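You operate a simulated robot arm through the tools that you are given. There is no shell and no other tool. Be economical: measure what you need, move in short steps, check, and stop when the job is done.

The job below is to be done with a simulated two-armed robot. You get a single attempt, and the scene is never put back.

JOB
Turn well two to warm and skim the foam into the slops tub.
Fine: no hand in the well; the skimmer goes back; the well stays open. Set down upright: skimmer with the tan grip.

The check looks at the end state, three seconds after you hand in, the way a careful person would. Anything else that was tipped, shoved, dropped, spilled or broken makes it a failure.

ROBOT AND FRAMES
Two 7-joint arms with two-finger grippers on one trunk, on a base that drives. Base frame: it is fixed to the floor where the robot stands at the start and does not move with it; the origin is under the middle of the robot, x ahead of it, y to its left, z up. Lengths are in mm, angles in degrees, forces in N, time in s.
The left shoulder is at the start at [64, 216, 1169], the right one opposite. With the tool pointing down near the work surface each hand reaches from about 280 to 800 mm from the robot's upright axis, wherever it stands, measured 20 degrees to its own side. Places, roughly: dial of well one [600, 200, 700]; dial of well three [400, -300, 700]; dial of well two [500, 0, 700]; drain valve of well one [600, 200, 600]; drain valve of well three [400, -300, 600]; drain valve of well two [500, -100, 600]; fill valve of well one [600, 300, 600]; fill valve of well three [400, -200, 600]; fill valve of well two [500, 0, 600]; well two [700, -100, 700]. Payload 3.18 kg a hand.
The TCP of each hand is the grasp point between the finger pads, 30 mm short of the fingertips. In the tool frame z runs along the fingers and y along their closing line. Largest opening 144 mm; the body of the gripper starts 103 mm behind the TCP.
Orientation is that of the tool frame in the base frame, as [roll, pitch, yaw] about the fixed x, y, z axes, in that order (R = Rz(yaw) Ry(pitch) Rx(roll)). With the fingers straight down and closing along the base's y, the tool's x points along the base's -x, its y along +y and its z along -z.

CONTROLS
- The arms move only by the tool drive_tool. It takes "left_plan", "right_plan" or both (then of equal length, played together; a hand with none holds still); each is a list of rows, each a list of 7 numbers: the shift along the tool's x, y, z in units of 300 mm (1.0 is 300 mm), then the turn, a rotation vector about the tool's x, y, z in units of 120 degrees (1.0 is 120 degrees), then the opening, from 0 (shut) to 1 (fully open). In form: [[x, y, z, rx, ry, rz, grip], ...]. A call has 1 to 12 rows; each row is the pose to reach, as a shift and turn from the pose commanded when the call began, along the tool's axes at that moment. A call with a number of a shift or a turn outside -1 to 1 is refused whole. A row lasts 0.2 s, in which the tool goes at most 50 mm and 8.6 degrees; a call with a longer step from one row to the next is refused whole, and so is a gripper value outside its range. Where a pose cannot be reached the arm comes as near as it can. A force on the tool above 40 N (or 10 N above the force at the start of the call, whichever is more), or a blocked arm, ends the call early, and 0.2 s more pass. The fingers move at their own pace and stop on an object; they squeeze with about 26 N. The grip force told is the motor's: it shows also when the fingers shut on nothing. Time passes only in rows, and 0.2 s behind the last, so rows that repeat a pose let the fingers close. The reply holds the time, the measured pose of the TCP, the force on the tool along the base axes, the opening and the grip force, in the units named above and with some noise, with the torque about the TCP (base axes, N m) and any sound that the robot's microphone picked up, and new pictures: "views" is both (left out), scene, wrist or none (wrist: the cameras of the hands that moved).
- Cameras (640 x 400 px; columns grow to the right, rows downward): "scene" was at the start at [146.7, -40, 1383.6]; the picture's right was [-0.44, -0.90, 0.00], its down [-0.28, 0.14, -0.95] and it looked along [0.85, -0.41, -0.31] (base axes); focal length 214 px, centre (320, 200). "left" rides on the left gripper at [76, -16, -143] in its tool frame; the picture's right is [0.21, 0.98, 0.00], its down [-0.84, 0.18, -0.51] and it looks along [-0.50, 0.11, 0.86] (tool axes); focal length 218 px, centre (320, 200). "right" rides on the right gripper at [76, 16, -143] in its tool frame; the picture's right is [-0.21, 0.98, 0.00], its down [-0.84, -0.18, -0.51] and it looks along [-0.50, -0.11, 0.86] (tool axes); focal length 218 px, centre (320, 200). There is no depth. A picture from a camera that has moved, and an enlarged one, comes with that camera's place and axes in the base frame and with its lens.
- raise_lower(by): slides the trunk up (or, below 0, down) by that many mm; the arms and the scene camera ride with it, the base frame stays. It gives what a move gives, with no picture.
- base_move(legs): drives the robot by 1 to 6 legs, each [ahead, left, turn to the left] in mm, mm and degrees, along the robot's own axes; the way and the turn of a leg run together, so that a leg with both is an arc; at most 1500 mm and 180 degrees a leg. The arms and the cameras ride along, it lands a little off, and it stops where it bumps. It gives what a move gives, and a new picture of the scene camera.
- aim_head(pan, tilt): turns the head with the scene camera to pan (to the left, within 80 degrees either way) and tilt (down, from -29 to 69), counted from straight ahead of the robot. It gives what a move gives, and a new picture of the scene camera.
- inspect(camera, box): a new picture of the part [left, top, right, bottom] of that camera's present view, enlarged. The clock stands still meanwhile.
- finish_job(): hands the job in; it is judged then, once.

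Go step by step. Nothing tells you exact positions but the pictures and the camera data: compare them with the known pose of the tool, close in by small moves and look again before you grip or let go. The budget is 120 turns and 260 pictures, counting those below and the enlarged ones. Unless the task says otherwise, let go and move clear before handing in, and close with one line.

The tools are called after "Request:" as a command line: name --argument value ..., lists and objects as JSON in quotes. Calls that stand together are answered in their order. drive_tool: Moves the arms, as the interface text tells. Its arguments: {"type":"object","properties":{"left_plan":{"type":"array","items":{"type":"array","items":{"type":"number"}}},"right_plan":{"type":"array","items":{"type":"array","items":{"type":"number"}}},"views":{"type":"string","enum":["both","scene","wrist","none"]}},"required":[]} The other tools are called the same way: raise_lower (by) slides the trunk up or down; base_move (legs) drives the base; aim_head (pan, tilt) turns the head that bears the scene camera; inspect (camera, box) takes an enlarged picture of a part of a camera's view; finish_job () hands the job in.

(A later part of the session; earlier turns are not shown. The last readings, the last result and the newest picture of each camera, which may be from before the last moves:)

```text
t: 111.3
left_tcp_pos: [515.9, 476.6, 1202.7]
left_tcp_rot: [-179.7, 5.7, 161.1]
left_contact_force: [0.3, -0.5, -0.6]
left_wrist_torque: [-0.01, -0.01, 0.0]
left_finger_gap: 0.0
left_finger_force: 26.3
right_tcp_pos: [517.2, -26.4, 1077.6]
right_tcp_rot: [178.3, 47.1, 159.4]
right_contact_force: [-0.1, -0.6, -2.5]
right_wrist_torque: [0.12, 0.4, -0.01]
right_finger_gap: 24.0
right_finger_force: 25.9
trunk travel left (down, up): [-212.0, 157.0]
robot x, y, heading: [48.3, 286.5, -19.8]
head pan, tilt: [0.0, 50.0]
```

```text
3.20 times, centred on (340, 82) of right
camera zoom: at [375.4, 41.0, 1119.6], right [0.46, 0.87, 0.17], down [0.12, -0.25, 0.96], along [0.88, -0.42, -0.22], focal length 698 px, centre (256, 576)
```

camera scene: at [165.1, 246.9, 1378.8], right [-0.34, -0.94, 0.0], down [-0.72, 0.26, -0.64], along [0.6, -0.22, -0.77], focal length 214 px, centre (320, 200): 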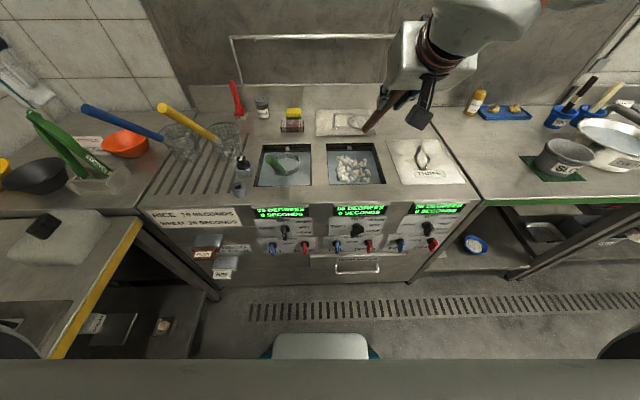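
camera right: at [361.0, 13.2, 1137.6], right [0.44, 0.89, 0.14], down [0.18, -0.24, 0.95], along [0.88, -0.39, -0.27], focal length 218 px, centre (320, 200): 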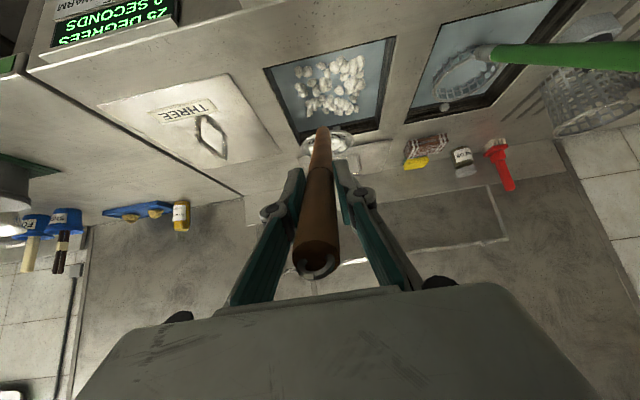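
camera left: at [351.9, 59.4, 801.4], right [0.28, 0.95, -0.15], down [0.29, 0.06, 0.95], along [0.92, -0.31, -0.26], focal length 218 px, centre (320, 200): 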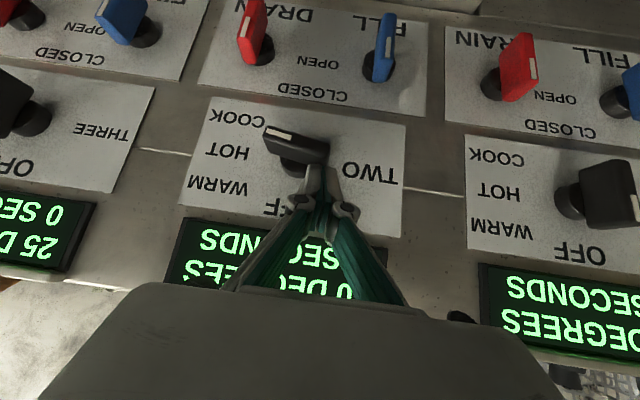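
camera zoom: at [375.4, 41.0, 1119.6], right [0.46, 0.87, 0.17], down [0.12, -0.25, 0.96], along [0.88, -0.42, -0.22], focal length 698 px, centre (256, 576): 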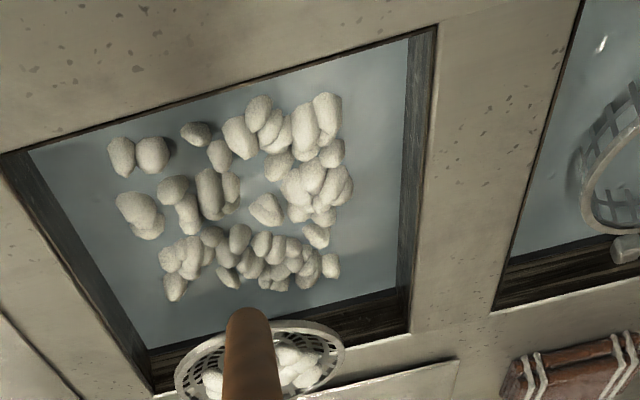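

The well foam looks little changed although the net loads each time, so I'll try a longer skim with the net just under the surface, sweeping the whole well before lifting.

Request:
drive_tool --right_plan '[[-0.015, -0.044, -0.005, 0, 0.058, 0, 0], [-0.03, -0.087, -0.011, 0, 0.117, 0, 0], [0.055, -0.087, 0.068, 0, 0.117, 0, 0], [0.14, -0.087, 0.147, 0, 0.117, 0, 0], [0.072, -0.087, 0.22, 0, 0.117, 0, 0], [0.004, -0.087, 0.294, 0, 0.117, 0, 0], [0.004, 0.04, 0.294, 0, 0.117, 0, 0], [0.072, 0.1, 0.22, 0, 0.117, 0, 0], [0.14, 0.14, 0.147, 0, 0.117, 0, 0], [0.072, 0.14, 0.22, 0, 0.117, 0, 0], [0.004, 0.14, 0.294, 0, 0.117, 0, 0], [0.02, 0.03, 0.28, 0, 0.117, 0, 0]]' --views "none"

Request:
inspect --camera "scene" --box '[320, 115, 410, 175]'

```text
t: 113.9
left_tcp_pos: [513.9, 473.4, 1204.5]
left_tcp_rot: [-179.6, 5.9, 161.2]
left_contact_force: [-0.8, 0.0, 0.5]
left_wrist_torque: [0.05, -0.06, -0.01]
left_finger_gap: 0.1
left_finger_force: 25.7
right_tcp_pos: [573.0, -37.3, 1017.6]
right_tcp_rot: [178.5, 33.2, 159.9]
right_contact_force: [-0.5, -0.2, -1.8]
right_wrist_torque: [0.15, 0.26, 0.02]
right_finger_gap: 24.3
right_finger_force: 25.6
trunk travel left (down, up): [-212.0, 157.0]
robot x, y, heading: [48.6, 282.1, -19.6]
head pan, tilt: [0.0, 50.0]
```

```text
6.67 times, centred on (365, 145) of scene
camera zoom: at [201.3, 231.5, 1296.4], right [-0.34, -0.94, 0.0], down [-0.72, 0.26, -0.64], along [0.61, -0.22, -0.77], focal length 1430 px, centre (20, 567)
```

zoom: 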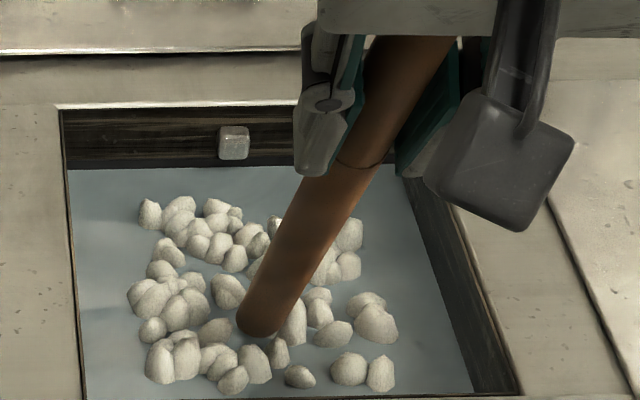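

Request:
drive_tool --right_plan '[[0.011, 0, -0.045, 0, -0.029, 0, 0], [0.023, 0, -0.11, 0, -0.058, 0, 0], [0.034, 0, -0.19, 0, -0.088, 0, 0], [0.046, 0, -0.275, 0, -0.117, 0, 0], [0.046, 0, -0.275, 0, -0.117, 0, 0]]' --views "none"

Request:
inspect --camera "scene" --box '[320, 115, 410, 175]'

```text
t: 115.1
left_tcp_pos: [515.4, 475.9, 1202.4]
left_tcp_rot: [-179.6, 5.7, 161.2]
left_contact_force: [-0.2, -0.8, 0.2]
left_wrist_torque: [-0.02, 0.04, -0.02]
left_finger_gap: 0.0
left_finger_force: 26.4
right_tcp_pos: [522.0, -18.7, 1076.9]
right_tcp_rot: [178.2, 47.2, 159.4]
right_contact_force: [-0.1, 0.3, -1.6]
right_wrist_torque: [0.12, 0.41, 0.03]
right_finger_gap: 24.6
right_finger_force: 25.7
trunk travel left (down, up): [-212.0, 157.0]
robot x, y, heading: [51.6, 289.7, -19.7]
head pan, tilt: [0.0, 50.0]
```

```text
6.67 times, centred on (365, 145) of scene
camera zoom: at [203.4, 232.9, 1296.0], right [-0.34, -0.94, 0.0], down [-0.72, 0.26, -0.64], along [0.6, -0.22, -0.77], focal length 1430 px, centre (20, 567)
```

zoom: 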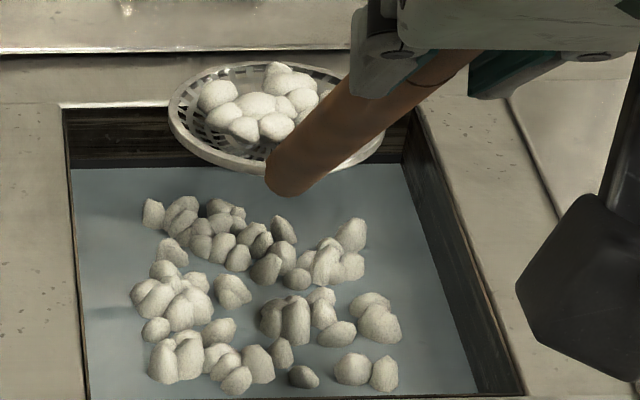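

The net carries a full load again (seemingly its capacity), so several trips are needed. On to the tub.

Request:
raise_lower --by 80

Request:
base_move --legs '[[-66, -719, 0]]'

Request:
inspect --camera "right" --box '[240, 20, 440, 145]'

```text
t: 116.2
left_tcp_pos: [516.0, 474.2, 1282.1]
left_tcp_rot: [-179.6, 5.8, 161.2]
left_contact_force: [0.3, 0.7, 0.2]
left_wrist_torque: [-0.01, 0.0, 0.01]
left_finger_gap: 0.0
left_finger_force: 25.7
right_tcp_pos: [522.6, -19.1, 1156.6]
right_tcp_rot: [178.2, 47.0, 159.4]
right_contact_force: [-1.1, 0.7, -2.3]
right_wrist_torque: [0.11, 0.38, 0.02]
right_finger_gap: 24.6
right_finger_force: 26.1
trunk travel left (down, up): [-292.0, 77.0]
robot x, y, heading: [48.2, 287.4, -19.8]
head pan, tilt: [0.0, 50.0]
```

```text
t: 123.0
left_tcp_pos: [209.8, -179.6, 1281.9]
left_tcp_rot: [-179.6, 5.8, 161.1]
left_contact_force: [0.6, 0.1, 0.5]
left_wrist_torque: [-0.02, 0.0, 0.02]
left_finger_gap: 0.3
left_finger_force: 26.5
right_tcp_pos: [213.3, -672.9, 1158.7]
right_tcp_rot: [178.2, 47.1, 159.2]
right_contact_force: [-0.6, -0.8, -2.0]
right_wrist_torque: [0.11, 0.37, -0.01]
right_finger_gap: 24.4
right_finger_force: 25.9
trunk travel left (down, up): [-292.0, 77.0]
robot x, y, heading: [-255.9, -367.0, -19.9]
head pan, tilt: [0.0, 50.0]
camera scene: at [-142.0, -407.0, 1378.8], right [-0.34, -0.94, 0.0], down [-0.72, 0.26, -0.64], along [0.6, -0.22, -0.77], focal length 214 px, centre (320, 200)
```

scene: 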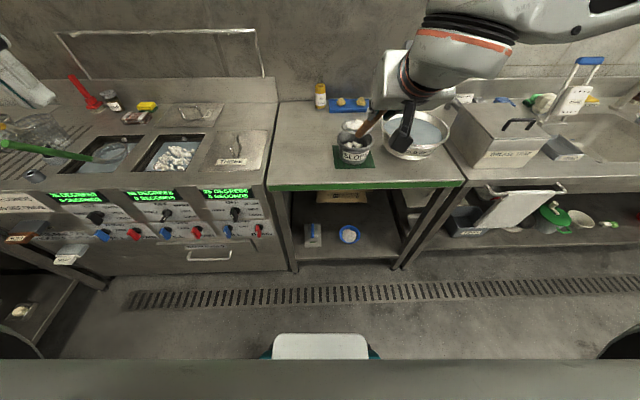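

```text
3.20 times, centred on (340, 82) of right
camera zoom: at [72.1, -605.6, 1199.4], right [0.46, 0.87, 0.17], down [0.12, -0.26, 0.96], along [0.88, -0.42, -0.22], focal length 698 px, centre (256, 576)
```

zoom: 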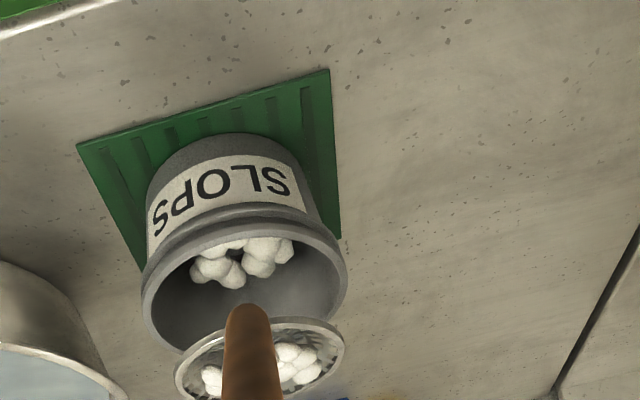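

Request:
drive_tool --right_plan '[[-0.0353, 0.0174, 0.037, 0, 0, 0.0708, 0], [-0.0392, 0.0345, 0.037, 0, 0, 0.1416, 0], [-0.0455, 0.0508, 0.037, 0, 0, 0.2124, 0], [-0.0542, 0.066, 0.037, 0, 0, 0.2832, 0], [-0.065, 0.0797, 0.037, 0, 0, 0.354, 0], [-0.0777, 0.0917, 0.037, 0, 0, 0.4248, 0], [-0.0921, 0.1017, 0.037, 0, 0, 0.4956, 0], [-0.1078, 0.1094, 0.037, 0, 0, 0.5664, 0], [-0.1245, 0.1147, 0.037, 0, 0, 0.6372, 0], [-0.1417, 0.1176, 0.037, 0, 0, 0.708, 0], [-0.1592, 0.1178, 0.037, 0, 0, 0.7788, 0], [-0.1765, 0.1154, 0.037, 0, 0, 0.8496, 0]]' --views "none"

Request:
inspect --camera "scene" --box '[310, 60, 450, 165]'

```text
t: 125.6
left_tcp_pos: [209.5, -179.3, 1282.1]
left_tcp_rot: [-179.5, 5.9, 161.0]
left_contact_force: [0.3, 0.6, 0.7]
left_wrist_torque: [-0.02, 0.01, 0.0]
left_finger_gap: 0.0
left_finger_force: 26.2
right_tcp_pos: [267.7, -657.1, 1190.3]
right_tcp_rot: [133.5, -10.0, 62.2]
right_contact_force: [-0.3, -0.4, -1.1]
right_wrist_torque: [0.13, 0.31, 0.02]
right_finger_gap: 24.4
right_finger_force: 25.9
trunk travel left (down, up): [-292.0, 77.0]
robot x, y, heading: [-255.7, -365.7, -20.0]
head pan, tilt: [0.0, 50.0]
```

```text
3.81 times, centred on (380, 112) of scene
camera zoom: at [-141.9, -407.0, 1378.8], right [-0.34, -0.94, 0.0], down [-0.72, 0.26, -0.64], along [0.6, -0.22, -0.77], focal length 817 px, centre (91, 533)
```

zoom: 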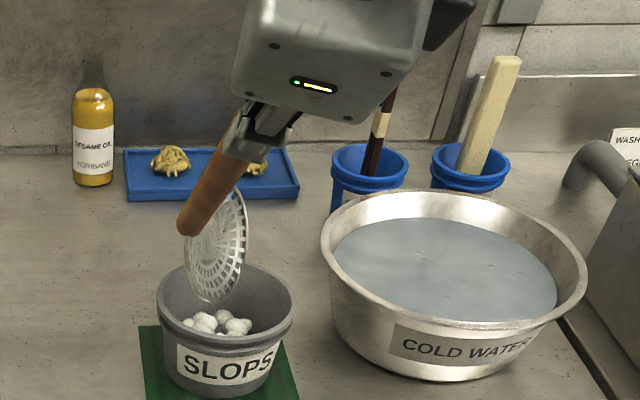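

Third load is in the tub. Unroll, return, scoop the left-centre lane, and lift.

Request:
drive_tool --right_plan '[[-0.0013, -0.0174, 0, 0, 0, -0.0708, 0], [-0.0052, -0.0345, 0, 0, 0, -0.1416, 0], [-0.0115, -0.0508, 0, 0, 0, -0.2124, 0], [-0.0202, -0.066, 0, 0, 0, -0.2832, 0], [-0.031, -0.0797, 0, 0, 0, -0.354, 0], [-0.0437, -0.0917, 0, 0, 0, -0.4248, 0], [-0.0581, -0.1017, 0, 0, 0, -0.4956, 0], [-0.0738, -0.1094, 0, 0, 0, -0.5664, 0], [-0.0905, -0.1147, 0, 0, 0, -0.6372, 0], [-0.1077, -0.1176, 0, 0, 0, -0.708, 0], [-0.1252, -0.1178, 0, 0, 0, -0.7788, 0], [-0.1425, -0.1154, 0, 0, 0, -0.8496, 0]]' --views "none"

Request:
base_move --legs '[[57, 711, 0]]'

Request:
raise_lower --by -80

Request:
inspect --camera "scene" --box '[290, 80, 450, 180]'

```text
t: 128.2
left_tcp_pos: [208.8, -178.4, 1282.8]
left_tcp_rot: [-179.6, 5.7, 161.1]
left_contact_force: [0.4, -0.5, -0.4]
left_wrist_torque: [-0.05, 0.02, 0.03]
left_finger_gap: 0.1
left_finger_force: 26.3
right_tcp_pos: [228.2, -677.9, 1157.6]
right_tcp_rot: [178.5, 47.1, 159.5]
right_contact_force: [-0.9, -0.3, -1.9]
right_wrist_torque: [0.11, 0.38, 0.0]
right_finger_gap: 24.3
right_finger_force: 25.8
trunk travel left (down, up): [-292.0, 77.0]
robot x, y, heading: [-259.9, -362.9, -20.0]
head pan, tilt: [0.0, 50.0]
```

```text
t: 134.8
left_tcp_pos: [501.7, 471.1, 1282.7]
left_tcp_rot: [-179.5, 5.7, 161.3]
left_contact_force: [-0.9, 0.6, 0.0]
left_wrist_torque: [0.02, 0.0, -0.01]
left_finger_gap: 0.0
left_finger_force: 26.0
right_tcp_pos: [524.1, -28.8, 1157.6]
right_tcp_rot: [178.3, 47.1, 159.5]
right_contact_force: [0.4, -0.4, -1.5]
right_wrist_torque: [0.13, 0.34, 0.02]
right_finger_gap: 24.7
right_finger_force: 26.5
trunk travel left (down, up): [-292.0, 77.0]
robot x, y, heading: [32.7, 281.2, -19.7]
head pan, tilt: [0.0, 50.0]
camera scene: at [152.5, 240.6, 1378.8], right [-0.34, -0.94, 0.0], down [-0.72, 0.26, -0.64], along [0.6, -0.22, -0.77], focal length 214 px, centre (320, 200)
```

scene: 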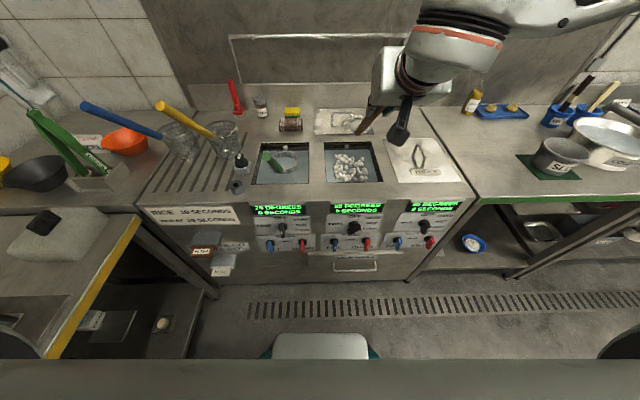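

```text
t: 136.0
left_tcp_pos: [502.1, 471.3, 1204.1]
left_tcp_rot: [-179.7, 5.9, 161.4]
left_contact_force: [-0.2, 0.3, 0.0]
left_wrist_torque: [0.0, -0.04, 0.03]
left_finger_gap: 0.0
left_finger_force: 25.7
right_tcp_pos: [522.4, -28.3, 1080.1]
right_tcp_rot: [178.2, 47.2, 159.5]
right_contact_force: [0.2, 0.2, -1.7]
right_wrist_torque: [0.08, 0.37, 0.03]
right_finger_gap: 24.5
right_finger_force: 26.1
trunk travel left (down, up): [-212.0, 157.0]
robot x, y, heading: [33.9, 285.1, -19.8]
head pan, tilt: [0.0, 50.0]
```

```text
4.00 times, centred on (370, 130) of scene
camera zoom: at [189.0, 227.3, 1296.6], right [-0.34, -0.94, 0.0], down [-0.72, 0.26, -0.64], along [0.61, -0.22, -0.77], focal length 858 px, centre (120, 480)
```

zoom: 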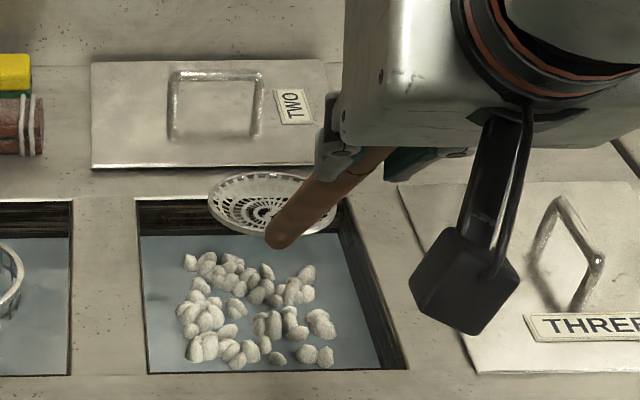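

I do the scoop again and compare before/after closely.

Request:
drive_tool --right_plan '[[-0.073, 0.016, -0.021, 0, 0.067, 0, 0], [-0.145, 0.033, -0.043, 0, 0.133, 0, 0], [-0.218, 0.05, -0.064, 0, 0.2, 0, 0], [-0.29, 0.067, -0.085, 0, 0.267, 0, 0], [-0.18, 0.067, 0.017, 0, 0.267, 0, 0], [-0.07, 0.067, 0.119, 0, 0.267, 0, 0], [-0.025, 0.067, 0.149, 0, 0.233, 0, 0], [0.054, 0.067, 0.177, 0, 0.175, 0, 0], [0.136, 0.067, 0.213, 0, 0.117, 0, 0], [0.224, 0.067, 0.249, 0, 0.058, 0, 0], [0.308, 0.067, 0.295, 0, 0, 0, 0], [0.308, 0.067, 0.295, 0, 0, 0, 0]]' --views "none"

Request:
drive_tool --right_plan '[[-0.032, 0, -0.03, 0, 0, 0, 0], [-0.064, 0, -0.06, 0, 0, 0, 0], [-0.105, 0, -0.098, 0, 0, 0, 0], [-0.157, 0, -0.147, 0, 0, 0, 0], [-0.21, 0, -0.196, 0, 0, 0, 0], [-0.263, 0, -0.245, 0, 0, 0, 0], [-0.317, 0, -0.295, 0, 0, 0, 0]]' --views "none"

Request:
inspect --camera "scene" --box '[290, 80, 450, 180]'

```text
t: 138.6
left_tcp_pos: [502.1, 469.0, 1202.6]
left_tcp_rot: [-179.6, 5.8, 161.3]
left_contact_force: [-0.3, 0.0, 0.0]
left_wrist_torque: [-0.01, -0.04, -0.03]
left_finger_gap: 0.0
left_finger_force: 26.5
right_tcp_pos: [533.0, -8.0, 950.6]
right_tcp_rot: [178.2, 47.3, 159.5]
right_contact_force: [0.7, 0.4, -2.0]
right_wrist_torque: [0.12, 0.37, 0.01]
right_finger_gap: 24.6
right_finger_force: 25.6
trunk travel left (down, up): [-212.0, 157.0]
robot x, y, heading: [39.8, 283.5, -19.8]
head pan, tilt: [0.0, 50.0]
```

```text
t: 140.2
left_tcp_pos: [501.7, 469.7, 1202.2]
left_tcp_rot: [-179.6, 5.8, 161.4]
left_contact_force: [-0.7, -0.3, -0.1]
left_wrist_torque: [0.02, 0.01, -0.01]
left_finger_gap: 0.0
left_finger_force: 25.8
right_tcp_pos: [531.1, -11.4, 1080.9]
right_tcp_rot: [178.2, 47.1, 159.5]
right_contact_force: [0.2, 0.2, -1.6]
right_wrist_torque: [0.14, 0.36, 0.03]
right_finger_gap: 24.4
right_finger_force: 25.9
trunk travel left (down, up): [-212.0, 157.0]
robot x, y, heading: [33.7, 281.4, -19.8]
head pan, tilt: [0.0, 50.0]
```

```text
4.00 times, centred on (370, 130) of scene
camera zoom: at [189.8, 227.0, 1296.3], right [-0.34, -0.94, 0.0], down [-0.72, 0.26, -0.64], along [0.61, -0.22, -0.77], focal length 858 px, centre (120, 480)
```

zoom: 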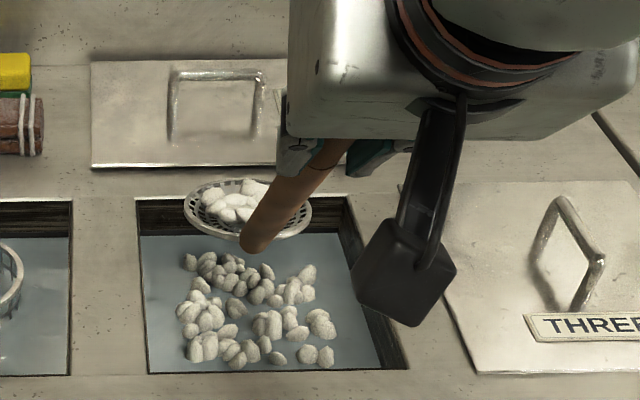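

Request:
inspect --camera "right" --box '[260, 20, 380, 95]'

Request:
inspect --camera "scene" --box '[320, 120, 400, 175]'

```text
5.33 times, centred on (320, 58) of right
camera zoom: at [389.6, 56.5, 1122.3], right [0.45, 0.87, 0.17], down [0.12, -0.26, 0.96], along [0.88, -0.41, -0.22], focal length 1164 px, centre (320, 960)
```

zoom: 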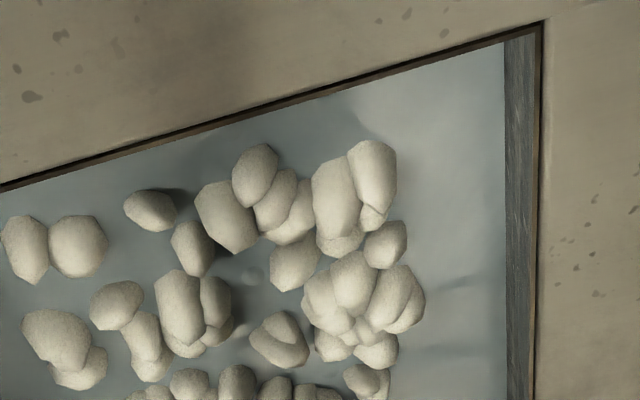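

```text
7.27 times, centred on (360, 148) of scene
camera zoom: at [189.8, 227.0, 1296.3], right [-0.34, -0.94, 0.0], down [-0.72, 0.26, -0.64], along [0.61, -0.22, -0.77], focal length 1560 px, centre (29, 582)
```

zoom: 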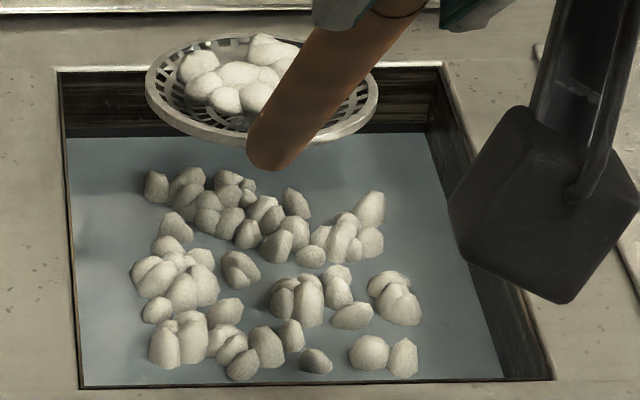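

Layout unchanged but the net is loaded; I keep cycling. To the tub, with a small alignment correction, and dump.

Request:
raise_lower --by 80

Request:
base_move --legs '[[-50, -745, 0]]'

Request:
drive_tool --right_plan '[[-0.0013, 0.0174, 0, 0, 0, 0.0708, 0], [-0.0052, 0.0345, 0, 0, 0, 0.1416, 0], [-0.0115, 0.0508, 0, 0, 0, 0.2124, 0], [-0.0202, 0.066, 0, 0, 0, 0.2832, 0], [-0.031, 0.0797, 0, 0, 0, 0.354, 0], [-0.0437, 0.0917, 0, 0, 0, 0.4248, 0]]' --views "none"

Request:
inspect --camera "scene" --box '[310, 60, 450, 165]'

```text
t: 141.4
left_tcp_pos: [502.9, 469.9, 1282.4]
left_tcp_rot: [-179.5, 5.7, 161.4]
left_contact_force: [0.0, -0.3, 0.0]
left_wrist_torque: [0.02, 0.01, -0.03]
left_finger_gap: 0.0
left_finger_force: 25.6
right_tcp_pos: [533.0, -10.4, 1158.4]
right_tcp_rot: [178.3, 47.0, 159.5]
right_contact_force: [0.2, 1.0, -2.0]
right_wrist_torque: [0.12, 0.36, -0.01]
right_finger_gap: 24.5
right_finger_force: 25.9
trunk travel left (down, up): [-292.0, 77.0]
robot x, y, heading: [36.2, 279.3, -19.7]
head pan, tilt: [0.0, 50.0]
```

```text
t: 148.4
left_tcp_pos: [202.3, -219.7, 1283.1]
left_tcp_rot: [-179.6, 5.7, 160.9]
left_contact_force: [-0.3, -0.6, -1.4]
left_wrist_torque: [-0.01, 0.01, 0.01]
left_finger_gap: 0.2
left_finger_force: 25.9
right_tcp_pos: [229.4, -699.6, 1160.0]
right_tcp_rot: [178.2, 47.1, 159.1]
right_contact_force: [-1.0, 0.4, -2.0]
right_wrist_torque: [0.13, 0.37, 0.04]
right_finger_gap: 24.4
right_finger_force: 26.2
trunk travel left (down, up): [-292.0, 77.0]
robot x, y, heading: [-265.4, -405.1, -20.2]
head pan, tilt: [0.0, 50.0]
camera scene: at [-149.4, -446.2, 1378.8], right [-0.34, -0.94, 0.0], down [-0.72, 0.26, -0.64], along [0.6, -0.22, -0.77], focal length 214 px, centre (320, 200)
```

scene: 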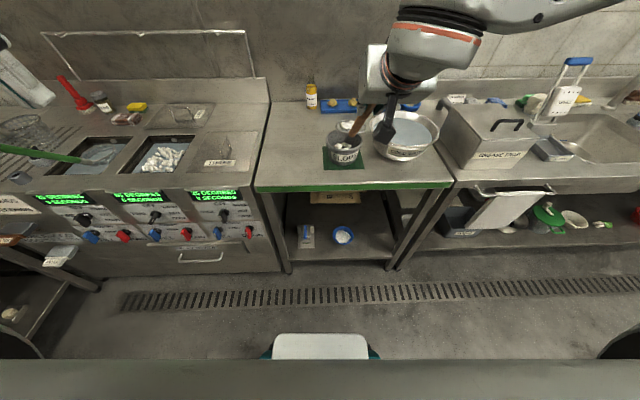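

```text
t: 149.8
left_tcp_pos: [202.3, -219.0, 1282.0]
left_tcp_rot: [-179.6, 5.8, 160.8]
left_contact_force: [0.1, 0.0, 0.4]
left_wrist_torque: [-0.04, 0.0, 0.01]
left_finger_gap: 0.0
left_finger_force: 26.2
right_tcp_pos: [246.5, -677.4, 1169.5]
right_tcp_rot: [139.5, 26.4, 98.8]
right_contact_force: [0.6, -0.3, -2.0]
right_wrist_torque: [0.15, 0.36, 0.01]
right_finger_gap: 24.3
right_finger_force: 26.1
trunk travel left (down, up): [-292.0, 77.0]
robot x, y, heading: [-264.5, -402.9, -20.1]
head pan, tilt: [0.0, 50.0]
```

```text
3.81 times, centred on (380, 112) of scene
camera zoom: at [-149.2, -446.1, 1378.8], right [-0.34, -0.94, 0.0], down [-0.72, 0.26, -0.64], along [0.6, -0.22, -0.77], focal length 817 px, centre (91, 533)
```

zoom: 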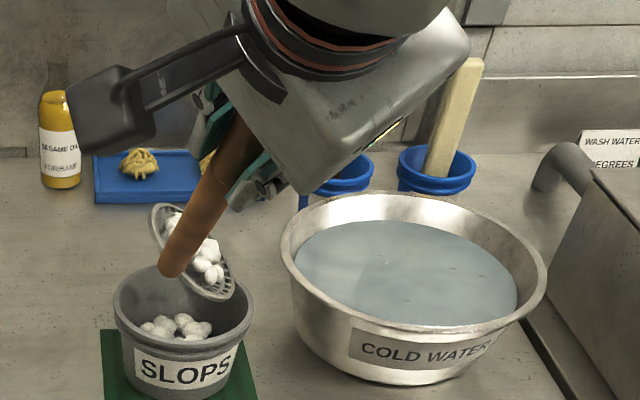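

Request:
drive_tool --right_plan '[[-0.0013, 0.0174, 0.02, 0, 0, 0.0708, 0], [-0.0052, 0.0345, 0.04, 0, 0, 0.1416, 0], [-0.0115, 0.0508, 0.04, 0, 0, 0.2124, 0], [-0.0202, 0.066, 0.04, 0, 0, 0.2832, 0], [-0.031, 0.0797, 0.04, 0, 0, 0.354, 0], [-0.0437, 0.0917, 0.04, 0, 0, 0.4248, 0], [-0.0437, 0.0917, 0.04, 0, 0, 0.4248, 0]]' --views "none"

Request:
inspect --camera "scene" --box '[310, 90, 410, 165]'

```text
t: 151.4
left_tcp_pos: [201.7, -218.9, 1281.8]
left_tcp_rot: [-179.6, 5.8, 160.9]
left_contact_force: [0.3, 0.1, -0.5]
left_wrist_torque: [0.02, -0.02, 0.01]
left_finger_gap: 0.0
left_finger_force: 26.0
right_tcp_pos: [275.3, -679.6, 1184.6]
right_tcp_rot: [133.7, -10.0, 62.1]
right_contact_force: [-0.1, -0.7, -1.8]
right_wrist_torque: [0.12, 0.33, -0.01]
right_finger_gap: 24.7
right_finger_force: 25.9
trunk travel left (down, up): [-292.0, 77.0]
robot x, y, heading: [-264.4, -403.9, -20.1]
head pan, tilt: [0.0, 50.0]
```

```text
5.33 times, centred on (360, 128) of scene
camera zoom: at [-149.5, -446.0, 1378.8], right [-0.34, -0.94, 0.0], down [-0.72, 0.26, -0.64], along [0.6, -0.22, -0.77], focal length 1144 px, centre (107, 587)
```

zoom: 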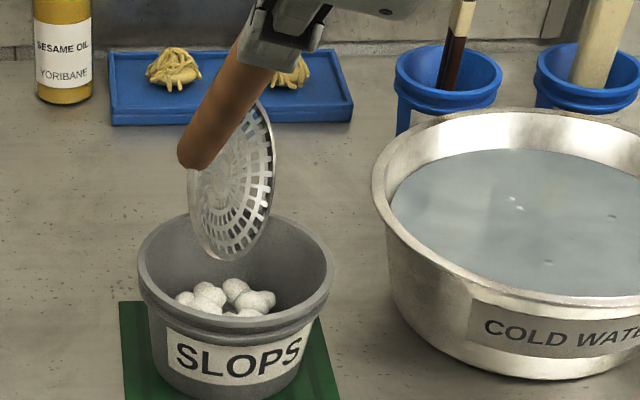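

Load four is in. I'll return and this time skim shallower, with the net only a few millimetres under the surface (about z 804).

Request:
drive_tool --right_plan '[[-0.0013, -0.0174, 0, 0, 0, -0.0708, 0], [-0.0052, -0.0345, 0, 0, 0, -0.1416, 0], [-0.0115, -0.0508, 0, 0, 0, -0.2124, 0], [-0.0202, -0.066, 0, 0, 0, -0.2832, 0], [-0.031, -0.0797, 0, 0, 0, -0.354, 0], [-0.0437, -0.0917, 0, 0, 0, -0.4248, 0], [-0.0581, -0.1017, 0, 0, 0, -0.4956, 0], [-0.0738, -0.1094, 0, 0, 0, -0.5664, 0], [-0.0905, -0.1147, 0, 0, 0, -0.6372, 0], [-0.1077, -0.1176, 0, 0, 0, -0.708, 0], [-0.1252, -0.1178, 0, 0, 0, -0.7788, 0], [-0.1425, -0.1154, 0, 0, 0, -0.8496, 0]]' --views "none"

Request:
base_move --legs '[[39, 730, 0]]'

Request:
raise_lower --by -80

Request:
inspect --camera "scene" --box '[320, 120, 400, 175]'

```text
t: 154.0
left_tcp_pos: [202.0, -217.8, 1283.0]
left_tcp_rot: [-179.6, 5.8, 160.9]
left_contact_force: [-0.2, -0.6, 0.3]
left_wrist_torque: [0.02, 0.04, 0.0]
left_finger_gap: 0.0
left_finger_force: 26.3
right_tcp_pos: [236.6, -702.3, 1152.6]
right_tcp_rot: [178.4, 47.2, 159.2]
right_contact_force: [0.1, 0.1, -3.0]
right_wrist_torque: [0.12, 0.37, 0.0]
right_finger_gap: 24.5
right_finger_force: 26.2
trunk travel left (down, up): [-292.0, 77.0]
robot x, y, heading: [-263.8, -403.9, -20.0]
head pan, tilt: [0.0, 50.0]
```

```text
t: 160.8
left_tcp_pos: [492.0, 447.4, 1281.3]
left_tcp_rot: [-179.7, 5.9, 160.6]
left_contact_force: [-0.6, 1.2, -0.1]
left_wrist_torque: [-0.01, 0.0, -0.02]
left_finger_gap: 0.0
left_finger_force: 26.1
right_tcp_pos: [524.5, -36.1, 1151.9]
right_tcp_rot: [178.3, 47.1, 158.7]
right_contact_force: [-0.2, 0.3, -1.8]
right_wrist_torque: [0.12, 0.39, -0.02]
right_finger_gap: 24.5
right_finger_force: 26.1
trunk travel left (down, up): [-292.0, 77.0]
robot x, y, heading: [24.0, 262.3, -20.4]
head pan, tilt: [0.0, 50.0]
camera scene: at [139.6, 222.8, 1378.8], right [-0.35, -0.94, 0.0], down [-0.72, 0.27, -0.64], along [0.6, -0.22, -0.77], focal length 214 px, centre (320, 200)
```

scene: 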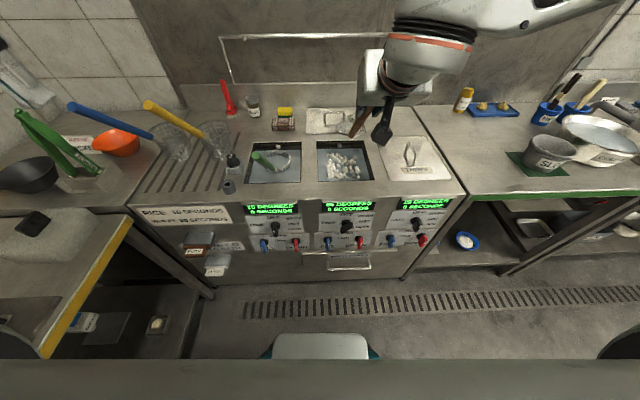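

```text
t: 161.9
left_tcp_pos: [492.0, 447.7, 1203.4]
left_tcp_rot: [-179.5, 6.0, 160.6]
left_contact_force: [-0.1, 0.9, 1.4]
left_wrist_torque: [0.0, -0.07, -0.02]
left_finger_gap: 0.0
left_finger_force: 26.3
right_tcp_pos: [523.0, -34.6, 1072.9]
right_tcp_rot: [178.2, 47.3, 158.8]
right_contact_force: [-0.5, -0.8, -1.4]
right_wrist_torque: [0.14, 0.36, -0.02]
right_finger_gap: 24.4
right_finger_force: 26.0
trunk travel left (down, up): [-212.0, 157.0]
robot x, y, heading: [21.1, 263.7, -20.5]
head pan, tilt: [0.0, 50.0]
```

```text
7.27 times, centred on (360, 148) of scene
camera zoom: at [175.9, 209.1, 1296.6], right [-0.35, -0.94, 0.0], down [-0.72, 0.27, -0.64], along [0.6, -0.22, -0.77], focal length 1560 px, centre (29, 582)
```

zoom: 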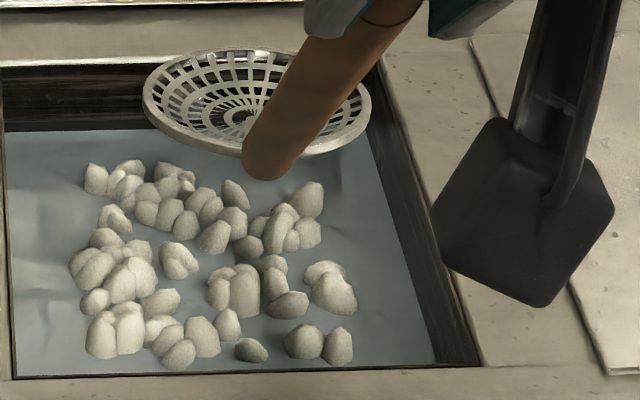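

Request:
drive_tool --right_plan '[[-0.033, -0.018, -0.021, 0, 0.058, 0, 0], [-0.067, -0.035, -0.042, 0, 0.117, 0, 0], [-0.1, -0.053, -0.063, 0, 0.175, 0, 0], [-0.023, -0.053, 0.008, 0, 0.175, 0, 0], [0.054, -0.053, 0.079, 0, 0.175, 0, 0], [0.121, -0.053, 0.115, 0, 0.117, 0, 0], [0.194, -0.053, 0.164, 0, 0.058, 0, 0], [0.267, -0.053, 0.222, 0, 0, 0, 0], [0.267, 0.06, 0.222, 0, 0, 0, 0], [0.267, 0.18, 0.222, 0, 0, 0, 0], [0.267, 0.1, 0.222, 0, 0, 0, 0], [0.267, 0.03, 0.222, 0, 0, 0, 0]]' --views "none"

Request:
drive_tool --right_plan '[[-0.032, 0, -0.03, 0, 0, 0, 0], [-0.064, 0, -0.06, 0, 0, 0, 0], [-0.105, 0, -0.098, 0, 0, 0, 0], [-0.157, 0, -0.147, 0, 0, 0, 0], [-0.21, 0, -0.196, 0, 0, 0, 0], [-0.263, 0, -0.245, 0, 0, 0, 0]]' --views "none"

Request:
inspect --camera "scene" --box '[320, 120, 400, 175]'

```text
t: 164.6
left_tcp_pos: [492.6, 447.5, 1202.9]
left_tcp_rot: [-179.6, 5.9, 160.5]
left_contact_force: [-0.1, -0.1, -0.3]
left_wrist_torque: [0.01, 0.04, 0.03]
left_finger_gap: 0.2
left_finger_force: 25.7
right_tcp_pos: [523.3, -24.7, 966.8]
right_tcp_rot: [178.2, 47.0, 158.8]
right_contact_force: [0.9, 0.0, -1.6]
right_wrist_torque: [0.16, 0.32, 0.02]
right_finger_gap: 24.5
right_finger_force: 26.0
trunk travel left (down, up): [-212.0, 157.0]
robot x, y, heading: [23.6, 267.7, -20.4]
head pan, tilt: [0.0, 50.0]
```

```text
t: 165.9
left_tcp_pos: [492.0, 447.7, 1203.8]
left_tcp_rot: [-179.6, 5.7, 160.7]
left_contact_force: [-0.6, -0.1, 0.0]
left_wrist_torque: [0.0, -0.05, 0.0]
left_finger_gap: 0.1
left_finger_force: 26.1
right_tcp_pos: [521.0, -24.3, 1075.6]
right_tcp_rot: [178.2, 47.2, 158.8]
right_contact_force: [0.1, -0.1, -2.0]
right_wrist_torque: [0.11, 0.31, 0.04]
right_finger_gap: 24.5
right_finger_force: 25.9
trunk travel left (down, up): [-212.0, 157.0]
robot x, y, heading: [23.7, 262.5, -20.4]
head pan, tilt: [0.0, 50.0]
```

```text
7.27 times, centred on (360, 148) of scene
camera zoom: at [176.7, 208.9, 1296.3], right [-0.35, -0.94, 0.0], down [-0.72, 0.27, -0.64], along [0.6, -0.22, -0.77], focal length 1560 px, centre (29, 582)
```

zoom: 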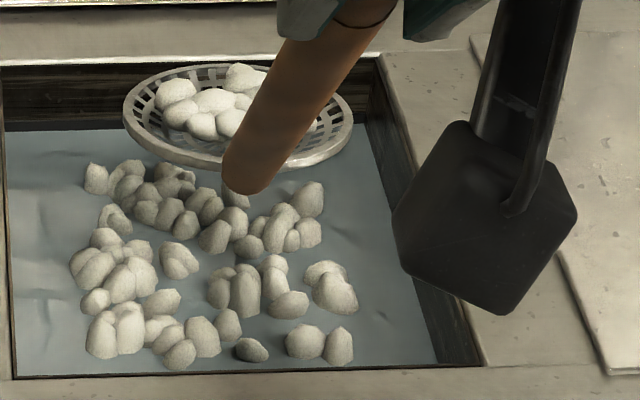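

Well and tub barely changed on the later passes, while the first, slower pass took much more. I'll repeat with a much slower sweep.

Request:
drive_tool --right_plan '[[-0.032, 0, -0.018, 0, 0.058, 0, 0], [-0.064, 0, -0.035, 0, 0.117, 0, 0], [-0.096, 0, -0.053, 0, 0.175, 0, 0], [-0.045, 0, -0.005, 0, 0.175, 0, 0], [0.006, 0, 0.042, 0, 0.175, 0, 0], [0.058, 0, 0.09, 0, 0.175, 0, 0], [0.07, 0, 0.095, 0, 0.165, 0, 0], [0.081, 0, 0.101, 0, 0.156, 0, 0], [0.093, 0, 0.106, 0, 0.146, 0, 0], [0.105, 0, 0.111, 0, 0.136, 0, 0], [0.117, 0, 0.117, 0, 0.127, 0, 0], [0.128, 0, 0.122, 0, 0.117, 0, 0]]' --views "none"

Request:
drive_tool --right_plan '[[0.008, 0, 0.012, 0, -0.01, 0, 0], [0.017, 0, 0.025, 0, -0.02, 0, 0], [0.025, 0, 0.037, 0, -0.029, 0, 0], [0.034, 0, 0.049, 0, -0.039, 0, 0], [0.042, 0, 0.062, 0, -0.049, 0, 0], [0.05, 0, 0.074, 0, -0.058, 0, 0], [0.059, 0, 0.086, 0, -0.068, 0, 0], [0.067, 0, 0.099, 0, -0.078, 0, 0], [0.076, 0, 0.111, 0, -0.088, 0, 0], [0.084, 0, 0.123, 0, -0.097, 0, 0], [0.093, 0, 0.136, 0, -0.107, 0, 0], [0.101, 0, 0.148, 0, -0.117, 0, 0]]' --views "none"

Request:
inspect --camera "scene" --box '[320, 120, 400, 175]'

Request:
drive_tool --right_plan '[[-0.016, 0, -0.015, 0, 0, 0, 0], [-0.032, 0, -0.03, 0, 0, 0, 0], [-0.048, 0, -0.045, 0, 0, 0, 0], [-0.064, 0, -0.06, 0, 0, 0, 0], [-0.08, 0, -0.075, 0, 0, 0, 0], [-0.105, 0, -0.098, 0, 0, 0, 0], [-0.157, 0, -0.147, 0, 0, 0, 0], [-0.21, 0, -0.196, 0, 0, 0, 0], [-0.263, 0, -0.245, 0, 0, 0, 0]]' --views "none"

Request:
inspect --camera "scene" --box '[320, 120, 400, 175]'

```text
t: 168.6
left_tcp_pos: [492.6, 448.8, 1202.7]
left_tcp_rot: [-179.6, 5.9, 160.7]
left_contact_force: [0.7, -1.2, 0.4]
left_wrist_torque: [-0.01, -0.01, 0.0]
left_finger_gap: 0.0
left_finger_force: 25.7
right_tcp_pos: [520.8, -25.0, 1022.9]
right_tcp_rot: [178.6, 33.1, 159.2]
right_contact_force: [-0.1, 0.0, -1.9]
right_wrist_torque: [0.06, 0.27, 0.07]
right_finger_gap: 24.4
right_finger_force: 25.6
trunk travel left (down, up): [-212.0, 157.0]
robot x, y, heading: [24.2, 263.8, -20.5]
head pan, tilt: [0.0, 50.0]
```

```text
t: 171.2
left_tcp_pos: [493.4, 447.4, 1202.7]
left_tcp_rot: [-179.7, 5.8, 160.6]
left_contact_force: [-0.1, -0.2, 0.6]
left_wrist_torque: [-0.01, -0.04, 0.03]
left_finger_gap: 0.0
left_finger_force: 26.0
right_tcp_pos: [521.0, -23.9, 968.4]
right_tcp_rot: [178.2, 47.1, 158.7]
right_contact_force: [0.5, -1.0, -1.1]
right_wrist_torque: [0.1, 0.35, 0.01]
right_finger_gap: 24.5
right_finger_force: 26.5
trunk travel left (down, up): [-212.0, 157.0]
robot x, y, heading: [21.9, 265.6, -20.7]
head pan, tilt: [0.0, 50.0]
```

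```text
7.27 times, centred on (360, 148) of scene
camera zoom: at [177.3, 208.7, 1296.2], right [-0.35, -0.94, 0.0], down [-0.72, 0.27, -0.64], along [0.6, -0.22, -0.77], focal length 1560 px, centre (29, 582)
```

zoom: 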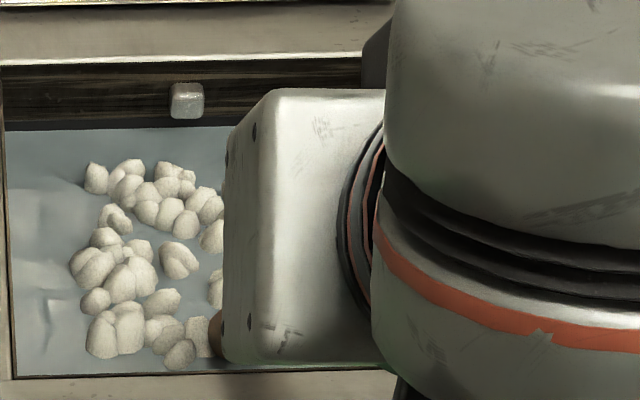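

```text
t: 173.2
left_tcp_pos: [491.8, 446.0, 1202.6]
left_tcp_rot: [-179.7, 5.8, 160.6]
left_contact_force: [-0.2, 0.0, 0.3]
left_wrist_torque: [0.01, 0.03, -0.03]
left_finger_gap: 0.0
left_finger_force: 25.9
right_tcp_pos: [520.0, -26.5, 1077.7]
right_tcp_rot: [178.3, 47.2, 158.8]
right_contact_force: [1.1, 0.2, -2.0]
right_wrist_torque: [0.13, 0.36, 0.01]
right_finger_gap: 24.4
right_finger_force: 26.1
trunk travel left (down, up): [-212.0, 157.0]
robot x, y, heading: [24.4, 264.9, -20.6]
head pan, tilt: [0.0, 50.0]
```

```text
7.27 times, centred on (360, 148) of scene
camera zoom: at [176.7, 208.9, 1296.3], right [-0.35, -0.94, 0.0], down [-0.72, 0.27, -0.64], along [0.6, -0.22, -0.77], focal length 1560 px, centre (29, 582)
```

zoom: 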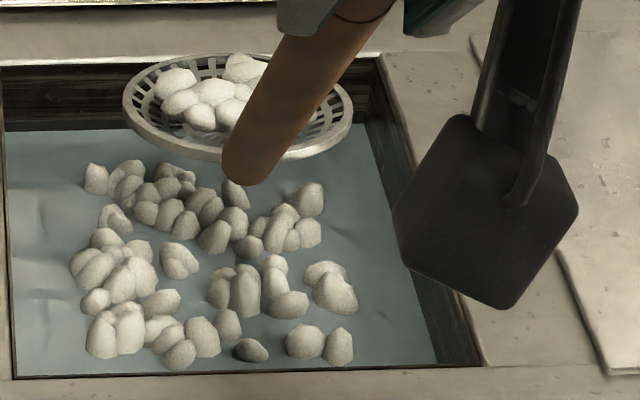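

Unchanged again, so the visible foam may change only in steps. I'll dump this load and compare the tub before/after from the same viewpoint.

Request:
raise_lower --by 80

Request:
base_move --legs '[[-32, -738, 0]]'

Request:
inspect --camera "right" --box '[240, 20, 440, 145]'

Request:
inspect --camera "scene" --box '[300, 110, 380, 165]'

```text
t: 174.3
left_tcp_pos: [493.1, 447.3, 1282.2]
left_tcp_rot: [-179.6, 5.7, 160.7]
left_contact_force: [0.5, 0.3, 0.2]
left_wrist_torque: [0.03, 0.0, 0.03]
left_finger_gap: 0.1
left_finger_force: 26.2
right_tcp_pos: [520.3, -25.7, 1154.3]
right_tcp_rot: [178.3, 47.1, 158.8]
right_contact_force: [-0.1, -0.3, -2.0]
right_wrist_torque: [0.13, 0.34, 0.0]
right_finger_gap: 24.6
right_finger_force: 25.9
trunk travel left (down, up): [-292.0, 77.0]
robot x, y, heading: [22.5, 267.7, -20.6]
head pan, tilt: [0.0, 50.0]
```

```text
t: 181.2
left_tcp_pos: [205.5, -230.7, 1281.7]
left_tcp_rot: [-179.6, 5.8, 160.4]
left_contact_force: [-0.7, 1.1, 0.1]
left_wrist_torque: [0.0, 0.02, 0.02]
left_finger_gap: 0.1
left_finger_force: 26.1
right_tcp_pos: [230.4, -705.1, 1157.5]
right_tcp_rot: [178.3, 47.0, 158.5]
right_contact_force: [-0.1, -1.1, -1.8]
right_wrist_torque: [0.12, 0.36, 0.05]
right_finger_gap: 24.4
right_finger_force: 25.6
trunk travel left (down, up): [-292.0, 77.0]
robot x, y, heading: [-264.1, -412.6, -20.7]
head pan, tilt: [0.0, 50.0]
camera scene: at [-148.9, -454.7, 1378.8], right [-0.35, -0.94, 0.0], down [-0.72, 0.27, -0.64], along [0.6, -0.23, -0.77], focal length 214 px, centre (320, 200)
```

scene: 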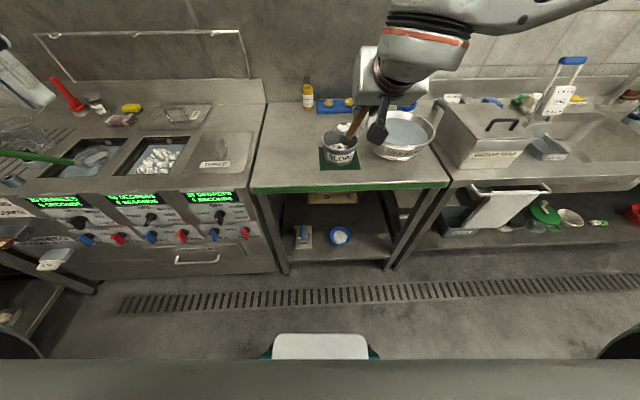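

```text
3.20 times, centred on (340, 82) of right
camera zoom: at [90.3, -635.1, 1198.5], right [0.47, 0.87, 0.17], down [0.12, -0.26, 0.96], along [0.87, -0.43, -0.22], focal length 698 px, centre (256, 576)
```

zoom: 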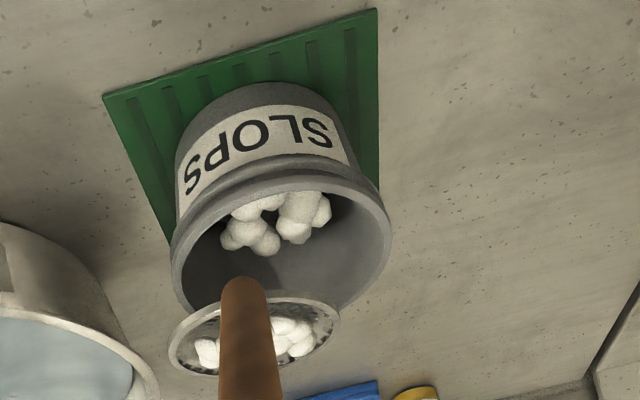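

```text
7.27 times, centred on (340, 138) of scene
camera zoom: at [-148.9, -454.7, 1378.8], right [-0.35, -0.94, 0.0], down [-0.72, 0.27, -0.64], along [0.6, -0.23, -0.77], focal length 1560 px, centre (174, 654)
```

zoom: 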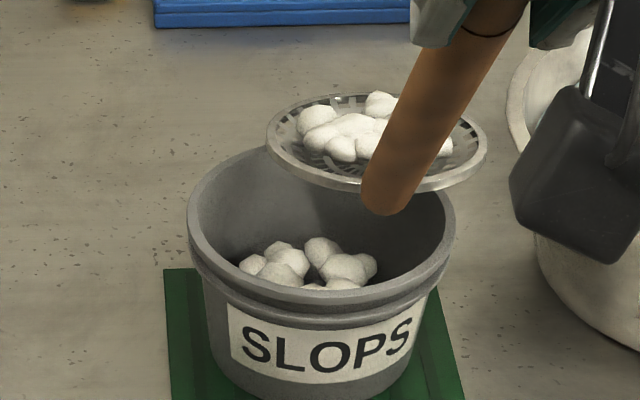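

Request:
drive_tool --right_plan '[[-0.0583, 0.0674, 0.061, 0, 0, 0.0708, 0], [-0.0622, 0.0845, 0.061, 0, 0, 0.1416, 0], [-0.0685, 0.1008, 0.061, 0, 0, 0.2124, 0], [-0.0772, 0.116, 0.061, 0, 0, 0.2832, 0], [-0.088, 0.1297, 0.061, 0, 0, 0.354, 0], [-0.1007, 0.1417, 0.061, 0, 0, 0.4248, 0], [-0.1151, 0.1517, 0.061, 0, 0, 0.4956, 0], [-0.1308, 0.1594, 0.061, 0, 0, 0.5664, 0], [-0.1475, 0.1647, 0.061, 0, 0, 0.6372, 0], [-0.1647, 0.1676, 0.061, 0, 0, 0.708, 0], [-0.1822, 0.1678, 0.061, 0, 0, 0.7788, 0], [-0.1995, 0.1654, 0.061, 0, 0, 0.8496, 0]]' --views "none"

Request:
inspect --camera "scene" --box '[300, 110, 380, 165]'

```text
t: 183.8
left_tcp_pos: [205.1, -232.0, 1282.8]
left_tcp_rot: [-179.6, 5.8, 160.4]
left_contact_force: [-0.1, -0.1, 0.1]
left_wrist_torque: [0.0, -0.01, 0.0]
left_finger_gap: 0.2
left_finger_force: 26.0
right_tcp_pos: [297.9, -676.5, 1189.3]
right_tcp_rot: [133.7, -10.0, 61.6]
right_contact_force: [0.0, 0.5, -2.3]
right_wrist_torque: [0.14, 0.32, -0.02]
right_finger_gap: 24.5
right_finger_force: 26.0
trunk travel left (down, up): [-292.0, 77.0]
robot x, y, heading: [-266.1, -410.4, -20.5]
head pan, tilt: [0.0, 50.0]
```

```text
7.27 times, centred on (340, 138) of scene
camera zoom: at [-148.8, -454.6, 1378.8], right [-0.35, -0.94, 0.0], down [-0.72, 0.27, -0.64], along [0.6, -0.23, -0.77], focal length 1560 px, centre (174, 654)
```

zoom: 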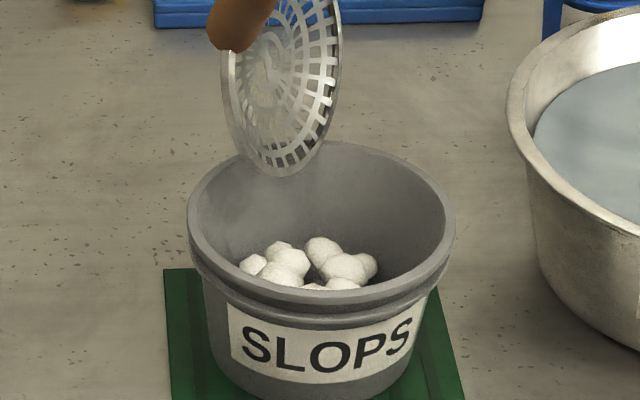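

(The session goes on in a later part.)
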